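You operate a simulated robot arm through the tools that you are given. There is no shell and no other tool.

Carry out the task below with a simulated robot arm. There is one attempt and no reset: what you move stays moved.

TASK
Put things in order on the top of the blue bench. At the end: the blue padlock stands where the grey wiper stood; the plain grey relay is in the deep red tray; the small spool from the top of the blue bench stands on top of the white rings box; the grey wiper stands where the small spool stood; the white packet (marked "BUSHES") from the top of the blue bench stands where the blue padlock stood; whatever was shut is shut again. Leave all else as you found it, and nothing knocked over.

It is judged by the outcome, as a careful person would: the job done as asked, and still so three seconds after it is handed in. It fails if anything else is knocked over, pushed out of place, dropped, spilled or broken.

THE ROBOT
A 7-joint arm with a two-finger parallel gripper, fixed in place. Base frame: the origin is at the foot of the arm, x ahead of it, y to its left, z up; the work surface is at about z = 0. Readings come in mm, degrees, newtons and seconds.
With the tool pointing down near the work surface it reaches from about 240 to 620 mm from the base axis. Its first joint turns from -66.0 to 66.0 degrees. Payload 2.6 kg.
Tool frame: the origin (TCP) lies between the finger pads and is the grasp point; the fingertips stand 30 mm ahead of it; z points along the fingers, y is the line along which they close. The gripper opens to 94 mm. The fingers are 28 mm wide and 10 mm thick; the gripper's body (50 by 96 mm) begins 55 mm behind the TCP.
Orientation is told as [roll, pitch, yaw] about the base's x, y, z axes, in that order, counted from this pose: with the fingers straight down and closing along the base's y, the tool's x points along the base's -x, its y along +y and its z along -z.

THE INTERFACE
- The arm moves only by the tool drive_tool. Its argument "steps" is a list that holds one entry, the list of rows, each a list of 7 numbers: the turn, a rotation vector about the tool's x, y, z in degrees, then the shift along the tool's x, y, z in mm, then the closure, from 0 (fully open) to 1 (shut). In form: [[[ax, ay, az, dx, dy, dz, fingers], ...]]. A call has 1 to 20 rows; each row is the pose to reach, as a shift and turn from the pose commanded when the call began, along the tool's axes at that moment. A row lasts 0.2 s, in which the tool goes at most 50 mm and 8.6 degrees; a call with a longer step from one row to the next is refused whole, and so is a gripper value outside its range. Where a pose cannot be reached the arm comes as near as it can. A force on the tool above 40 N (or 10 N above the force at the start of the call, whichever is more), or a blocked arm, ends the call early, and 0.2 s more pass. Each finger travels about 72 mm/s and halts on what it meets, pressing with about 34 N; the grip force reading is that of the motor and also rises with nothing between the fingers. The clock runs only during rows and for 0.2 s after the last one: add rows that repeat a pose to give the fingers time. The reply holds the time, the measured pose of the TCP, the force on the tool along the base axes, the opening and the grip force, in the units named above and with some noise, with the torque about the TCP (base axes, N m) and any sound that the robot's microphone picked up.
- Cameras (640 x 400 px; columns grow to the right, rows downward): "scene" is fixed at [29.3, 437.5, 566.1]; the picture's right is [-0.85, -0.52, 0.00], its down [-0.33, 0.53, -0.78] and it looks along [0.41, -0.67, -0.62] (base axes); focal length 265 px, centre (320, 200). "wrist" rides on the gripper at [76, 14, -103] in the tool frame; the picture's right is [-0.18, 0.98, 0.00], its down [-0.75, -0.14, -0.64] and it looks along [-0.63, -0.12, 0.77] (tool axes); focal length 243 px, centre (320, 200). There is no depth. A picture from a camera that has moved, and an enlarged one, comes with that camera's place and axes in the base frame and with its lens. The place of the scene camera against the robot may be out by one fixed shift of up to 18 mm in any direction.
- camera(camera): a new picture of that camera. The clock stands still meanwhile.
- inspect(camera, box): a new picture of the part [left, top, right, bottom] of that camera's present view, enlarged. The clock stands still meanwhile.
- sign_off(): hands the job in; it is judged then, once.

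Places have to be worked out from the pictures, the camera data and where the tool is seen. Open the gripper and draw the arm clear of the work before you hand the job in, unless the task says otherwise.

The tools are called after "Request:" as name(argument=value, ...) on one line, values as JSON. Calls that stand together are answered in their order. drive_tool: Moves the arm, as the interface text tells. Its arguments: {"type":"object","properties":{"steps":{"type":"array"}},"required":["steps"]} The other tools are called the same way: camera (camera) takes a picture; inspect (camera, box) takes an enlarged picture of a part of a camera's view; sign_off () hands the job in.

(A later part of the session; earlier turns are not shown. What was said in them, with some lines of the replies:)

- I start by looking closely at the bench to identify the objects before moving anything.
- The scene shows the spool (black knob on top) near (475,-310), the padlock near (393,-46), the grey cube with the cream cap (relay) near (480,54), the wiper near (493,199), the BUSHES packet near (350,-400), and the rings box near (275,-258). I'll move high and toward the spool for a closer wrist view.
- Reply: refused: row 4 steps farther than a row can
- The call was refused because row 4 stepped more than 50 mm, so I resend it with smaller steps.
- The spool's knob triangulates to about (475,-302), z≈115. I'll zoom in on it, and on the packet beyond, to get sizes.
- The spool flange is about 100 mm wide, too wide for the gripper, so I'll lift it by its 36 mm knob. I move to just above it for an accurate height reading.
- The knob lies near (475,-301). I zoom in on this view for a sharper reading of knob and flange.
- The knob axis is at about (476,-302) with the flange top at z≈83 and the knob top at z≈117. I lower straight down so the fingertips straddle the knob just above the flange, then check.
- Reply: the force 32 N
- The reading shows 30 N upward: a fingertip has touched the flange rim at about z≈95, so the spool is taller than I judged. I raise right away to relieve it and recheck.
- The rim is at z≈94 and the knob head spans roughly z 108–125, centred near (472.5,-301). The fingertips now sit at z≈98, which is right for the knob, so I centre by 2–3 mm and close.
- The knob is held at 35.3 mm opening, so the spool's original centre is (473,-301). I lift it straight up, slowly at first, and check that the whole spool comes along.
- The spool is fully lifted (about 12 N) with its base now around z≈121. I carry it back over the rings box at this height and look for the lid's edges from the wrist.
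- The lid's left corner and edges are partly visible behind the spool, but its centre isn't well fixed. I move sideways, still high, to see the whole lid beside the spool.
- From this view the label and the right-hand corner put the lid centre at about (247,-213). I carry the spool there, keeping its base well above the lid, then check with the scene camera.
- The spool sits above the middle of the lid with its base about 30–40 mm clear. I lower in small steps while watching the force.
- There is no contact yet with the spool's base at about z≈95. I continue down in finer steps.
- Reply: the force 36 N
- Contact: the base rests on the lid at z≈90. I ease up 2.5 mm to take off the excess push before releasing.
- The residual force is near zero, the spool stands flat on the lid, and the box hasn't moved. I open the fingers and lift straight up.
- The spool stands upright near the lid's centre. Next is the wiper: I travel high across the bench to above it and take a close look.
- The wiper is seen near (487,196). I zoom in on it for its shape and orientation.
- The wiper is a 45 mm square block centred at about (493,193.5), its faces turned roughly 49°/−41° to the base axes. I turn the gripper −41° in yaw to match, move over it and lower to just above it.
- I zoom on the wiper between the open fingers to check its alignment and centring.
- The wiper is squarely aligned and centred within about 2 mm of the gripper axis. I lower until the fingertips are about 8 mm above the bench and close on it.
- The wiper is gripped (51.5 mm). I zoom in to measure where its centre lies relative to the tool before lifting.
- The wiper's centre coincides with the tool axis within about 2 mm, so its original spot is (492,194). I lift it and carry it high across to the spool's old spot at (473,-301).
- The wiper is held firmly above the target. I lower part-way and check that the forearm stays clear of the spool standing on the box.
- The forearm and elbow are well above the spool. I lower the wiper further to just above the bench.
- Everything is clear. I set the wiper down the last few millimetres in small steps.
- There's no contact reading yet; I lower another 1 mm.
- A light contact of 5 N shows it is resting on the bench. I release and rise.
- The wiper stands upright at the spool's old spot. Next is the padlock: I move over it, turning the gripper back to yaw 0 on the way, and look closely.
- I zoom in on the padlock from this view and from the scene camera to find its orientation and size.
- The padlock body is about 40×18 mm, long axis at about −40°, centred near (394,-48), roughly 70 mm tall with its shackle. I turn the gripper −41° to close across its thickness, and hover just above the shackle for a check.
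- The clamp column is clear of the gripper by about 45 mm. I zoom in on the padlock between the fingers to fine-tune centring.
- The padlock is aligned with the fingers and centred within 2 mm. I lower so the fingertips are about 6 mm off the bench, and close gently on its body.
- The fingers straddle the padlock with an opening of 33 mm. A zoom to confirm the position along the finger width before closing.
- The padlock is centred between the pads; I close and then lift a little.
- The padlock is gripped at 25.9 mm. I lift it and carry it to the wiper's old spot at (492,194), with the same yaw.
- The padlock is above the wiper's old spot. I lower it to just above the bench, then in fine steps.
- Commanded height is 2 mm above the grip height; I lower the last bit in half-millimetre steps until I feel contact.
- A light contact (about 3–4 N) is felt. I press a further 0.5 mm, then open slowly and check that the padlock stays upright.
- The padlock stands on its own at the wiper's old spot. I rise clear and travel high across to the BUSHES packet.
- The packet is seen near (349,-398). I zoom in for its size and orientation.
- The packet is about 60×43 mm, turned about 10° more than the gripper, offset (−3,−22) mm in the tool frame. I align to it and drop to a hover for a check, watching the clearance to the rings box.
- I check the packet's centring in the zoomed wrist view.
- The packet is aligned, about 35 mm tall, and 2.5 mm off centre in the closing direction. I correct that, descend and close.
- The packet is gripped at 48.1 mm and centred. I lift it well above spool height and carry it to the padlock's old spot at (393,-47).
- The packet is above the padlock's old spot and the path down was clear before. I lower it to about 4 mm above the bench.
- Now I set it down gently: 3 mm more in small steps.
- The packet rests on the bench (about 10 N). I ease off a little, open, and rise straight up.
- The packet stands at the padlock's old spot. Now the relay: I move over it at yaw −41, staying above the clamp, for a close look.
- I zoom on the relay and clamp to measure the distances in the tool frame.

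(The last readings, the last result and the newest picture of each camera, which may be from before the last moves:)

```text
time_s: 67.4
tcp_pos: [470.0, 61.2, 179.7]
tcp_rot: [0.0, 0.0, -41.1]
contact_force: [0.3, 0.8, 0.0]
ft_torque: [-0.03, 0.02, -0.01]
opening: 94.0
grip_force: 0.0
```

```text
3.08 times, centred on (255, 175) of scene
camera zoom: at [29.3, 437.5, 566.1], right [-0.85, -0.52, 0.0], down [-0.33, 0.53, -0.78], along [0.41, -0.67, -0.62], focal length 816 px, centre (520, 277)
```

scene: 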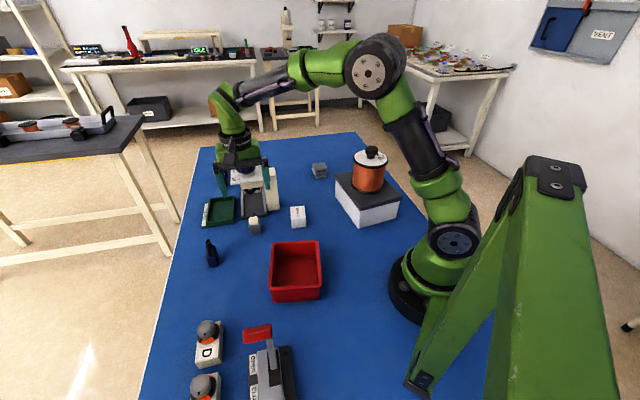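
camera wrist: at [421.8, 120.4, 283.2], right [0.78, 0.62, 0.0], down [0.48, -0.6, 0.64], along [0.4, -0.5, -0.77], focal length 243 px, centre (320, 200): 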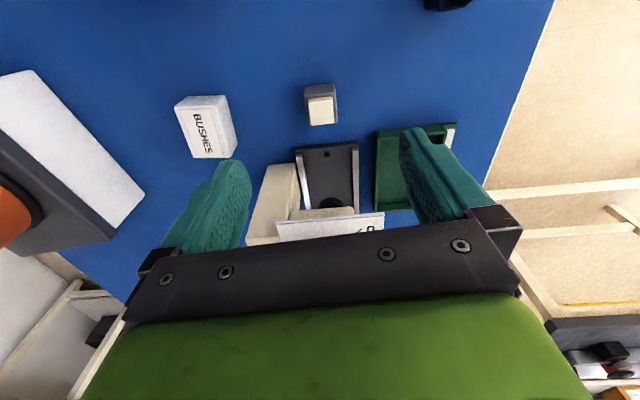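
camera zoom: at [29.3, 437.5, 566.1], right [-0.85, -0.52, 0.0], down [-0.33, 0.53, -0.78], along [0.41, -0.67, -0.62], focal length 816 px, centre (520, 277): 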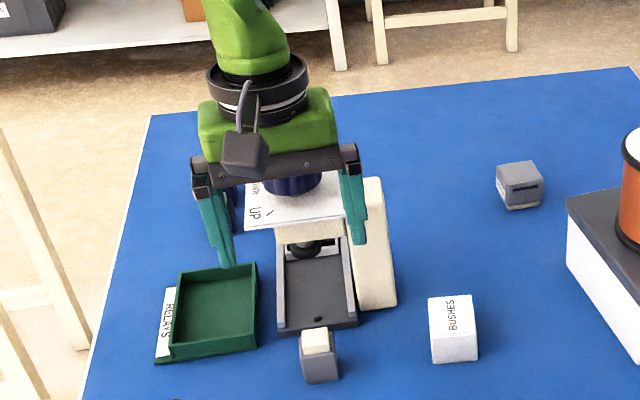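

The relay body is about 32×32×30 mm, centred at (478.6,51.6), with 35 mm to the clamp's base and about 59 mm from the tool axis to the clamp's top plate, which leaves enough room. I centre over it and hover.

Request:
drive_tool(steps=[[[0, 0, 0, -6, -0.5, 15, 0.3], [0, 0, 0, -12, -0.7, 35, 0.3], [0, 0, 0, -12, -0.7, 55, 0.3], [0, 0, 0, -12, -0.7, 75, 0.3], [0, 0, 0, -12, -0.7, 85, 0.3], [0, 0, 0, -12, -0.7, 85, 0.3]]])

Request:
camera(camera="wrist")

Request:
inspect(camera="wrist", box=[250, 70, 390, 200])

Request:
inspect(camera="scene", box=[200, 110, 310, 240])

```text
time_s: 68.8
tcp_pos: [476.7, 50.9, 95.8]
tcp_rot: [0.0, -0.1, -40.9]
contact_force: [0.3, 0.0, -0.4]
ft_torque: [-0.03, 0.01, 0.0]
opening: 65.9
grip_force: 0.1
```

```text
taken
camera wrist: at [430.0, 111.7, 197.5], right [0.78, 0.62, 0.0], down [0.48, -0.6, 0.64], along [0.4, -0.5, -0.77], focal length 243 px, centre (320, 200)
```

wrist: 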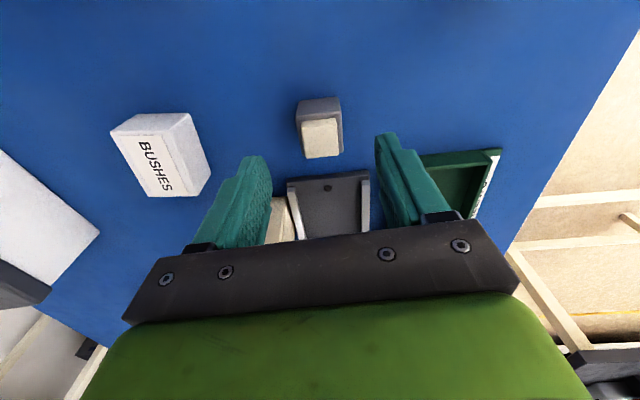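

```text
3.08 times, centred on (320, 135) of wrist
camera zoom: at [430.0, 111.7, 197.5], right [0.78, 0.62, 0.0], down [0.48, -0.6, 0.64], along [0.4, -0.5, -0.77], focal length 746 px, centre (320, 400)
```

zoom: 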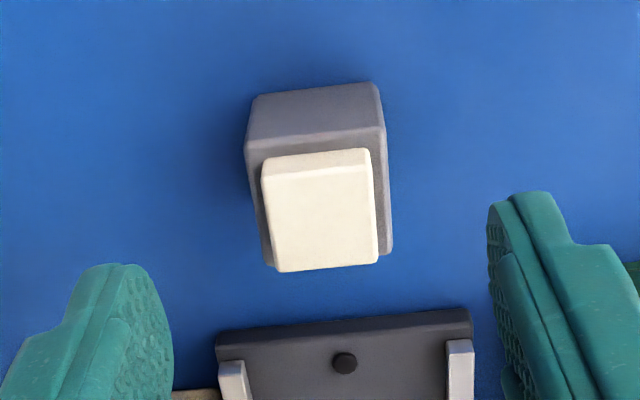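

```text
3.08 times, centred on (255, 175) of scene
camera zoom: at [29.3, 437.5, 566.1], right [-0.85, -0.52, 0.0], down [-0.33, 0.53, -0.78], along [0.41, -0.67, -0.62], focal length 816 px, centre (520, 277)
```

zoom: 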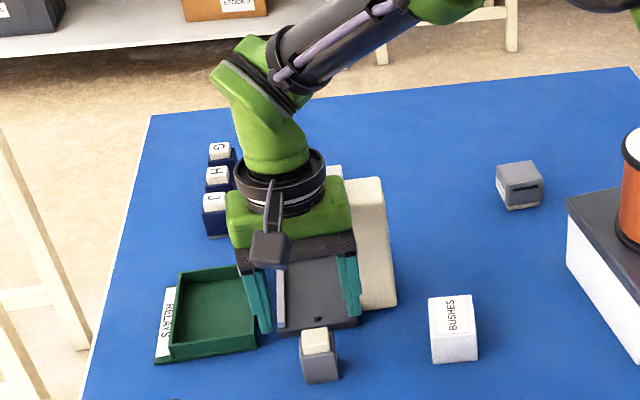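

The relay is centred to within 1 mm. I descend to z≈40 with the fingertips 10 mm off the bench, and close.

Request:
drive_tool(steps=[[[0, 0, 0, 0.5, 0, 10, 0.3], [0, 0, 0, 0.5, 0, 22, 0.3], [0, 0, 0, 0.5, 0, 34, 0.3], [0, 0, 0, 0.5, 0, 45, 0.3], [0, 0, 0, 0.5, 0, 54, 0.3], [0, 0, 0, 0.5, 0, 56, 0.4], [0, 0, 0, 0.5, 0, 56, 0.55], [0, 0, 0, 0.5, 0, 56, 0.7], [0, 0, 0, 0.5, 0, 56, 1], [0, 0, 0, 0.5, 0, 56, 1]]])

Request:
camera(camera="wrist")

Request:
inspect(camera="scene", box=[200, 110, 310, 240])

```text
time_s: 71.0
tcp_pos: [477.9, 53.3, 40.0]
tcp_rot: [0.0, 0.0, -41.0]
contact_force: [-0.4, 0.0, -0.1]
ft_torque: [0.01, -0.02, 0.05]
opening: 34.8
grip_force: 33.6
```

```text
taken
camera wrist: at [430.3, 113.0, 141.7], right [0.78, 0.62, 0.0], down [0.48, -0.6, 0.64], along [0.4, -0.5, -0.77], focal length 243 px, centre (320, 200)
```

wrist: 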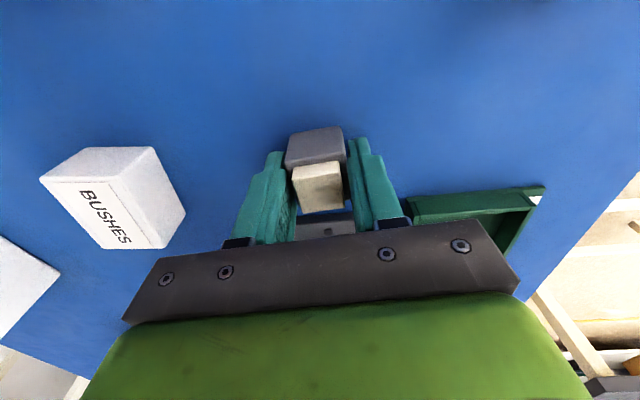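

```text
3.08 times, centred on (255, 175) of scene
camera zoom: at [29.3, 437.5, 566.1], right [-0.85, -0.52, 0.0], down [-0.33, 0.53, -0.78], along [0.41, -0.67, -0.62], focal length 816 px, centre (520, 277)
```

zoom: 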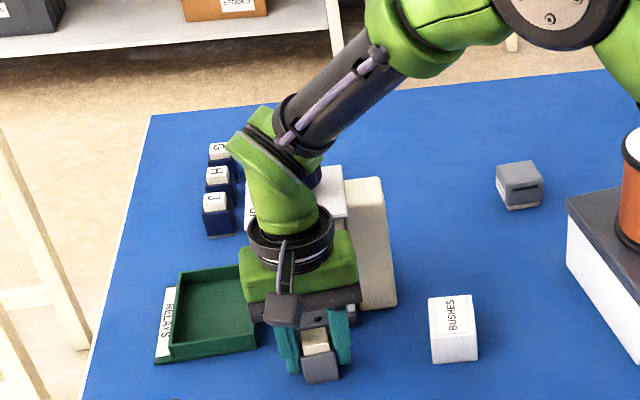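

The relay is gripped at 34.8 mm. I lift it straight up, clear of the clamp, and carry it over the red tray for a look.

Request:
drive_tool(steps=[[[0, 0, 0, 0, 0, -8, 1], [0, 0, 0, 0, 0, -35, 1], [0, 0, 0, 0, 0, -75, 1], [0, 0, 0, 0, 0, -120, 1], [0, 0, 0, 0, 0, -165, 1], [0, 0, 0, 0, 0, -190, 1], [0, 0, 0, 30.7, -13.8, -190, 1], [0, 0, 0, 61.5, -27.6, -190, 1], [0, 0, 0, 92.2, -41.4, -190, 1], [0, 0, 0, 122.9, -55.3, -190, 1], [0, 0, 0, 153.7, -69.1, -190, 1], [0, 0, 0, 184.4, -82.9, -190, 1], [0, 0, 0, 184.4, -82.9, -190, 1]]])

Request:
camera(camera="wrist")

Request:
camera(camera="scene")

```text
time_s: 73.8
tcp_pos: [282.9, 110.3, 229.0]
tcp_rot: [-0.1, 0.0, -41.0]
contact_force: [0.9, -0.1, 0.0]
ft_torque: [-0.02, 0.01, -0.01]
opening: 30.9
grip_force: 33.7
```

```text
taken
camera wrist: at [235.2, 170.0, 331.6], right [0.78, 0.62, 0.0], down [0.48, -0.6, 0.64], along [0.4, -0.5, -0.77], focal length 243 px, centre (320, 200)
```

wrist: 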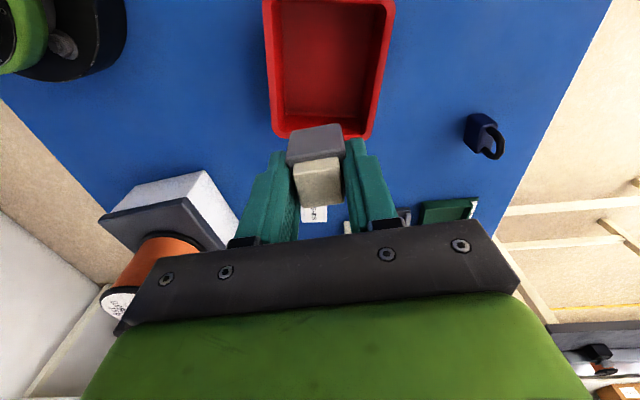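

```text
taken
```

scene: 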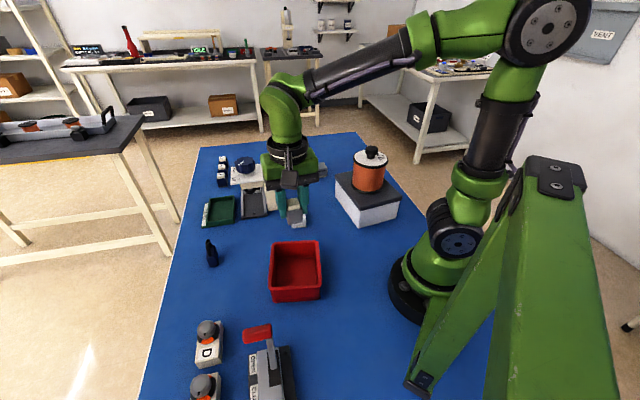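

The tray's rim is about 114×130 mm, centred near (283,120) and turned about 14° from the gripper. I centre over it, turn 13.7° to match, and come down to just above the rim for a check.

Request:
drive_tool(steps=[[[0, 0, 6.8, 3.5, 2.8, 20, 1], [0, 0, 13.7, 6.9, 5.5, 45, 1], [0, 0, 13.7, 6.9, 5.5, 75, 1], [0, 0, 13.7, 6.9, 5.5, 105, 1], [0, 0, 13.7, 6.9, 5.5, 119, 1], [0, 0, 13.7, 6.9, 5.5, 119, 1]]])

Request:
camera(camera="wrist")

Request:
inspect(camera="scene", box=[220, 170, 380, 320])

```text
time_s: 75.2
tcp_pos: [283.7, 120.3, 108.8]
tcp_rot: [0.0, -0.1, -54.7]
contact_force: [0.7, 0.3, -0.2]
ft_torque: [0.01, 0.01, 0.03]
opening: 30.8
grip_force: 34.2
```

```text
taken
camera wrist: at [251.4, 189.5, 212.3], right [0.91, 0.42, 0.0], down [0.32, -0.7, 0.64], along [0.27, -0.58, -0.77], focal length 243 px, centre (320, 200)
```

wrist: 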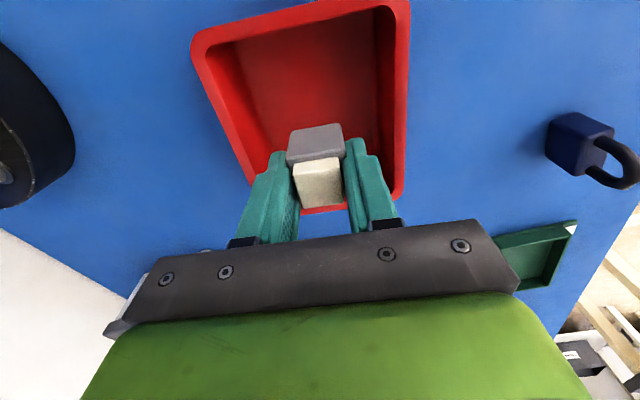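

```text
2.67 times, centred on (300, 245) of scene
camera zoom: at [29.3, 437.5, 566.1], right [-0.85, -0.52, 0.0], down [-0.33, 0.53, -0.78], along [0.41, -0.67, -0.62], focal length 707 px, centre (373, 80)
```

zoom: 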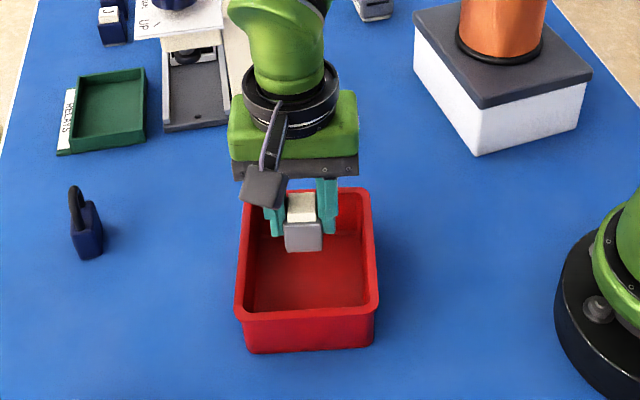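

The gripper is centred over the tray and aligned with it. I lower the relay inside to near the floor.

Request:
drive_tool(steps=[[[0, 0, 0, 0, -1, 15, 1], [0, 0, 0, 0, -1, 30, 1], [0, 0, 0, 0, -1, 45, 1], [0, 0, 0, 0, -1, 54, 1], [0, 0, 0, 0, -1, 59, 1], [0, 0, 0, 0, -1, 59, 1]]])

Request:
inspect(camera="scene", box=[220, 170, 380, 320])

```text
time_s: 76.6
tcp_pos: [281.6, 118.5, 49.6]
tcp_rot: [0.0, 0.0, -54.6]
contact_force: [-1.2, 0.3, -1.1]
ft_torque: [-0.01, -0.03, 0.01]
opening: 31.0
grip_force: 34.3
```

```text
2.67 times, centred on (300, 245) of scene
camera zoom: at [29.3, 437.5, 566.1], right [-0.85, -0.52, 0.0], down [-0.33, 0.53, -0.78], along [0.41, -0.67, -0.62], focal length 707 px, centre (373, 80)
```

zoom: 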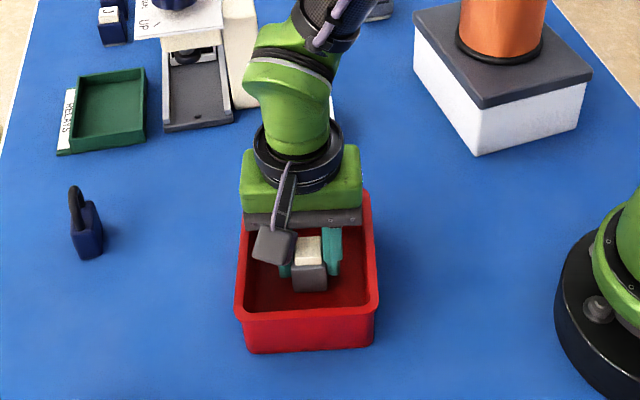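

The relay is inside, just above the floor. I lower in 1 mm steps until it touches.

Request:
drive_tool(steps=[[[0, 0, 0, 0, 0, 1.5, 1], [0, 0, 0, 0, 0, 3, 1], [0, 0, 0, 0, 0, 4.5, 1], [0, 0, 0, 0, 0, 5.5, 1], [0, 0, 0, 0, 0, 5.5, 1]]])

```text
time_s: 77.8
tcp_pos: [282.8, 119.1, 46.3]
tcp_rot: [0.1, 0.1, -54.8]
contact_force: [-8.3, -0.8, 31.9]
ft_torque: [-0.06, 0.32, -0.02]
opening: 31.1
grip_force: 33.5
```

Contact at TCP z≈46. I ease up 1 mm to relieve it, open, and rise out of the tray.

Request:
drive_tool(steps=[[[0, 0, 0, 0, 0, -1, 1], [0, 0, 0, 0, 0, -1, 0.6], [0, 0, 0, 0, 0, -1, 0.5], [0, 0, 0, 0, 0, -1, 0.4], [0, 0, 0, 0, 0, -1, 0.35], [0, 0, 0, 0, 0, -10, 0.35], [0, 0, 0, 0, 0, -35, 0.35], [0, 0, 0, 0, 0, -75, 0.35], [0, 0, 0, 0, 0, -120, 0.2], [0, 0, 0, 0, 0, -165, 0], [0, 0, 0, 0, 0, -200, 0], [0, 0, 0, 0, 0, -200, 0]]])

Request:
camera(camera="wrist")

Request:
camera(camera="scene")

Request:
inspect(camera="scene", box=[180, 140, 340, 310])

```text
time_s: 80.4
tcp_pos: [283.8, 117.8, 246.5]
tcp_rot: [0.0, 0.0, -54.7]
contact_force: [-0.8, 1.0, 0.7]
ft_torque: [0.02, -0.01, -0.02]
opening: 93.9
grip_force: 0.1
```

```text
taken
camera wrist: at [250.7, 187.9, 349.3], right [0.91, 0.42, 0.0], down [0.32, -0.7, 0.64], along [0.27, -0.58, -0.77], focal length 243 px, centre (320, 200)
```

wrist: 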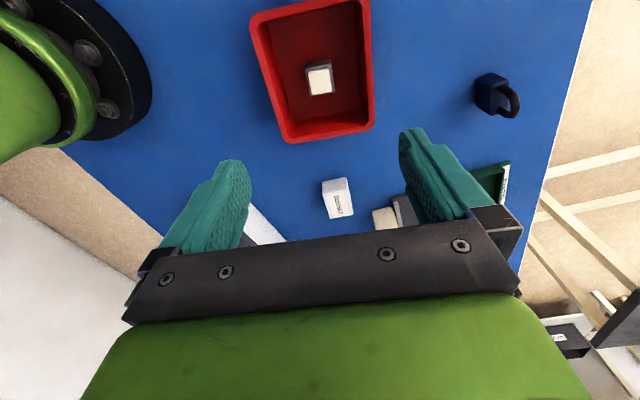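

```text
taken
```

scene: 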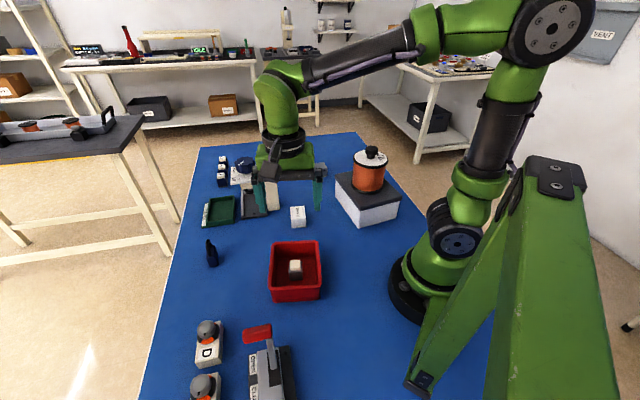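

```text
2.35 times, centred on (260, 225) of scene
camera zoom: at [29.3, 437.4, 566.1], right [-0.85, -0.52, 0.0], down [-0.33, 0.53, -0.78], along [0.41, -0.67, -0.62], focal length 624 px, centre (461, 141)
```

zoom: 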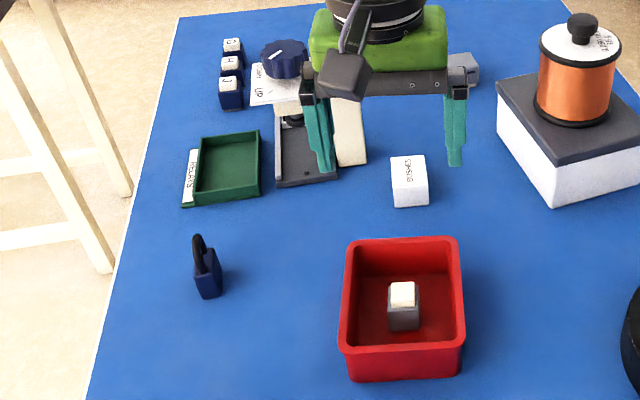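

All five items are in place: relay upright in the tray, packet, padlock and wiper standing, spool on the box. I raise the arm and return to near the start pose, then compare the scene with the first pictures.

Request:
drive_tool(steps=[[[0, 0, 0, 0, 0, -40, 0], [0, 0, 0, 0, 0, -80, 0], [0, 0, -6.8, -33.2, -6.7, -95, 0], [0, 0, -13.7, -66.5, -13.4, -109, 0], [0, 0, -20.5, -99.7, -20, -109, 0], [0, 0, -27.3, -133, -26.8, -109, 0], [0, 0, -34.2, -166.2, -33.4, -109, 0], [0, 0, -41, -199.5, -40.1, -109, 0], [0, 0, -47.9, -232.7, -46.8, -109, 0], [0, 0, -54.7, -266, -53.5, -109, 0], [0, 0, -54.7, -266, -53.5, -109, 0]]])

Request:
camera(camera="scene")

Request:
inspect(camera="scene", box=[180, 130, 340, 230])

Request:
inspect(camera="scene", box=[280, 130, 440, 230])

Request:
inspect(camera="scene", box=[160, 220, 352, 340])

Request:
camera(camera="wrist")

```text
time_s: 82.8
tcp_pos: [393.1, -129.3, 356.3]
tcp_rot: [-0.1, 0.0, 0.1]
contact_force: [0.0, 0.6, -0.6]
ft_torque: [0.03, 0.0, -0.02]
opening: 93.8
grip_force: 0.0
```

```text
taken
```

scene: 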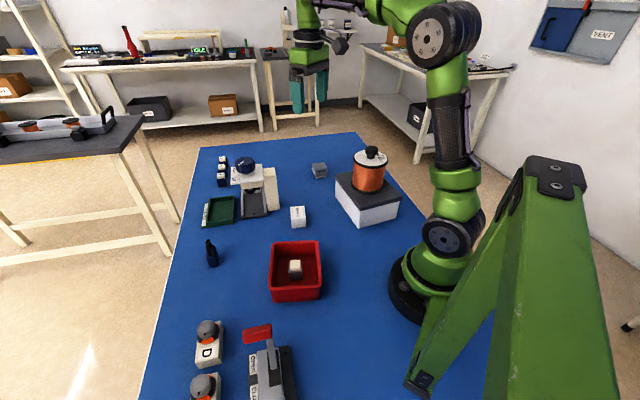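

```text
4.00 times, centred on (260, 180) of scene
camera zoom: at [29.3, 437.4, 566.1], right [-0.85, -0.52, 0.0], down [-0.33, 0.53, -0.78], along [0.41, -0.67, -0.62], focal length 1060 px, centre (560, 280)
```

zoom: 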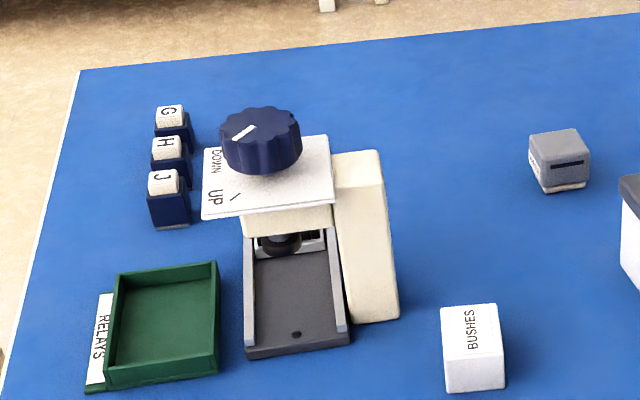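

```text
4.00 times, centred on (360, 180) of scene
camera zoom: at [29.3, 437.4, 566.1], right [-0.85, -0.52, 0.0], down [-0.33, 0.53, -0.78], along [0.41, -0.67, -0.62], focal length 1060 px, centre (160, 280)
```

zoom: 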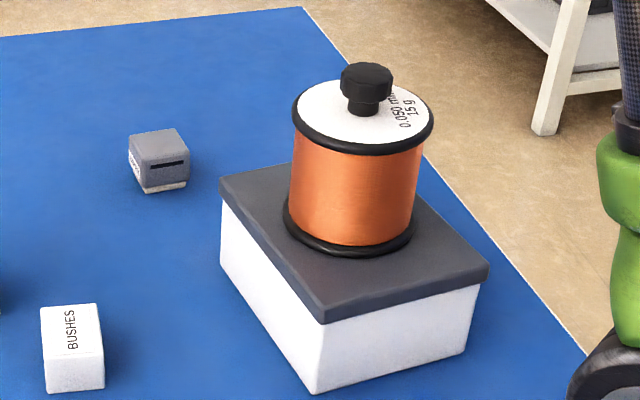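

```text
3.33 times, centred on (256, 280) of scene
camera zoom: at [29.3, 437.4, 566.1], right [-0.85, -0.52, 0.0], down [-0.33, 0.53, -0.78], along [0.41, -0.67, -0.62], focal length 884 px, centre (533, -67)
```

zoom: 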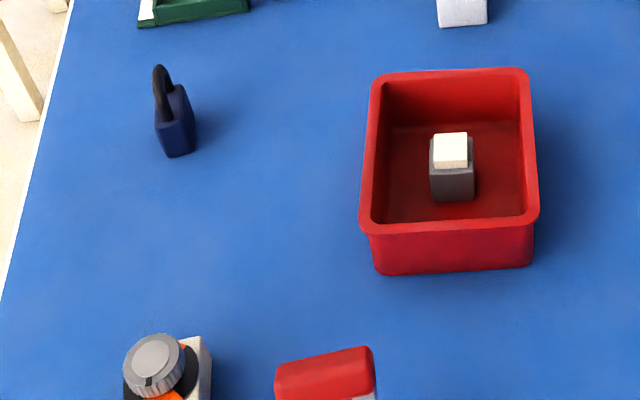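

```text
taken
camera wrist: at [317.6, -116.0, 458.2], right [0.18, 0.98, 0.0], down [0.75, -0.14, 0.64], along [0.63, -0.12, -0.77], focal length 243 px, centre (320, 200)
```

wrist: 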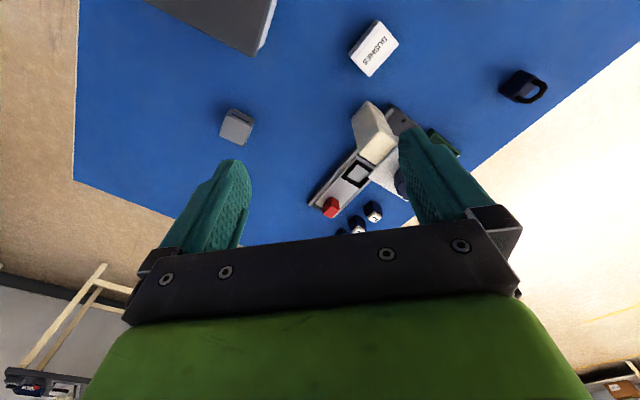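

The clamp, trays, rings box and dials sit at exactly the same pixels as at the start. The five moved items all stand where asked, nothing was opened, the gripper is open and the arm is clear. I hand in the job.

Request:
sign_off()

```text
The job is handed in.
```

The job is done and handed in. In the last pictures every item stands upright where you asked:

- **Spool:** on top of the white rings box, close to the middle of the lid.
- **Grey wiper:** where the small spool stood.
- **Blue padlock:** where the grey wiper stood.
- **White "BUSHES" packet:** where the blue padlock stood.
- **Plain grey relay:** upright in the deep red tray.

Each item should be within a few millimetres of its spot. Nothing had to be opened, so everything that was shut stayed shut.

While I was lining up on the spool, a fingertip pressed on its rim at about 30 N. I backed off at once, and the spool stayed upright. The clamp, both trays, the rings box and the dials look the same as in the first pictures.
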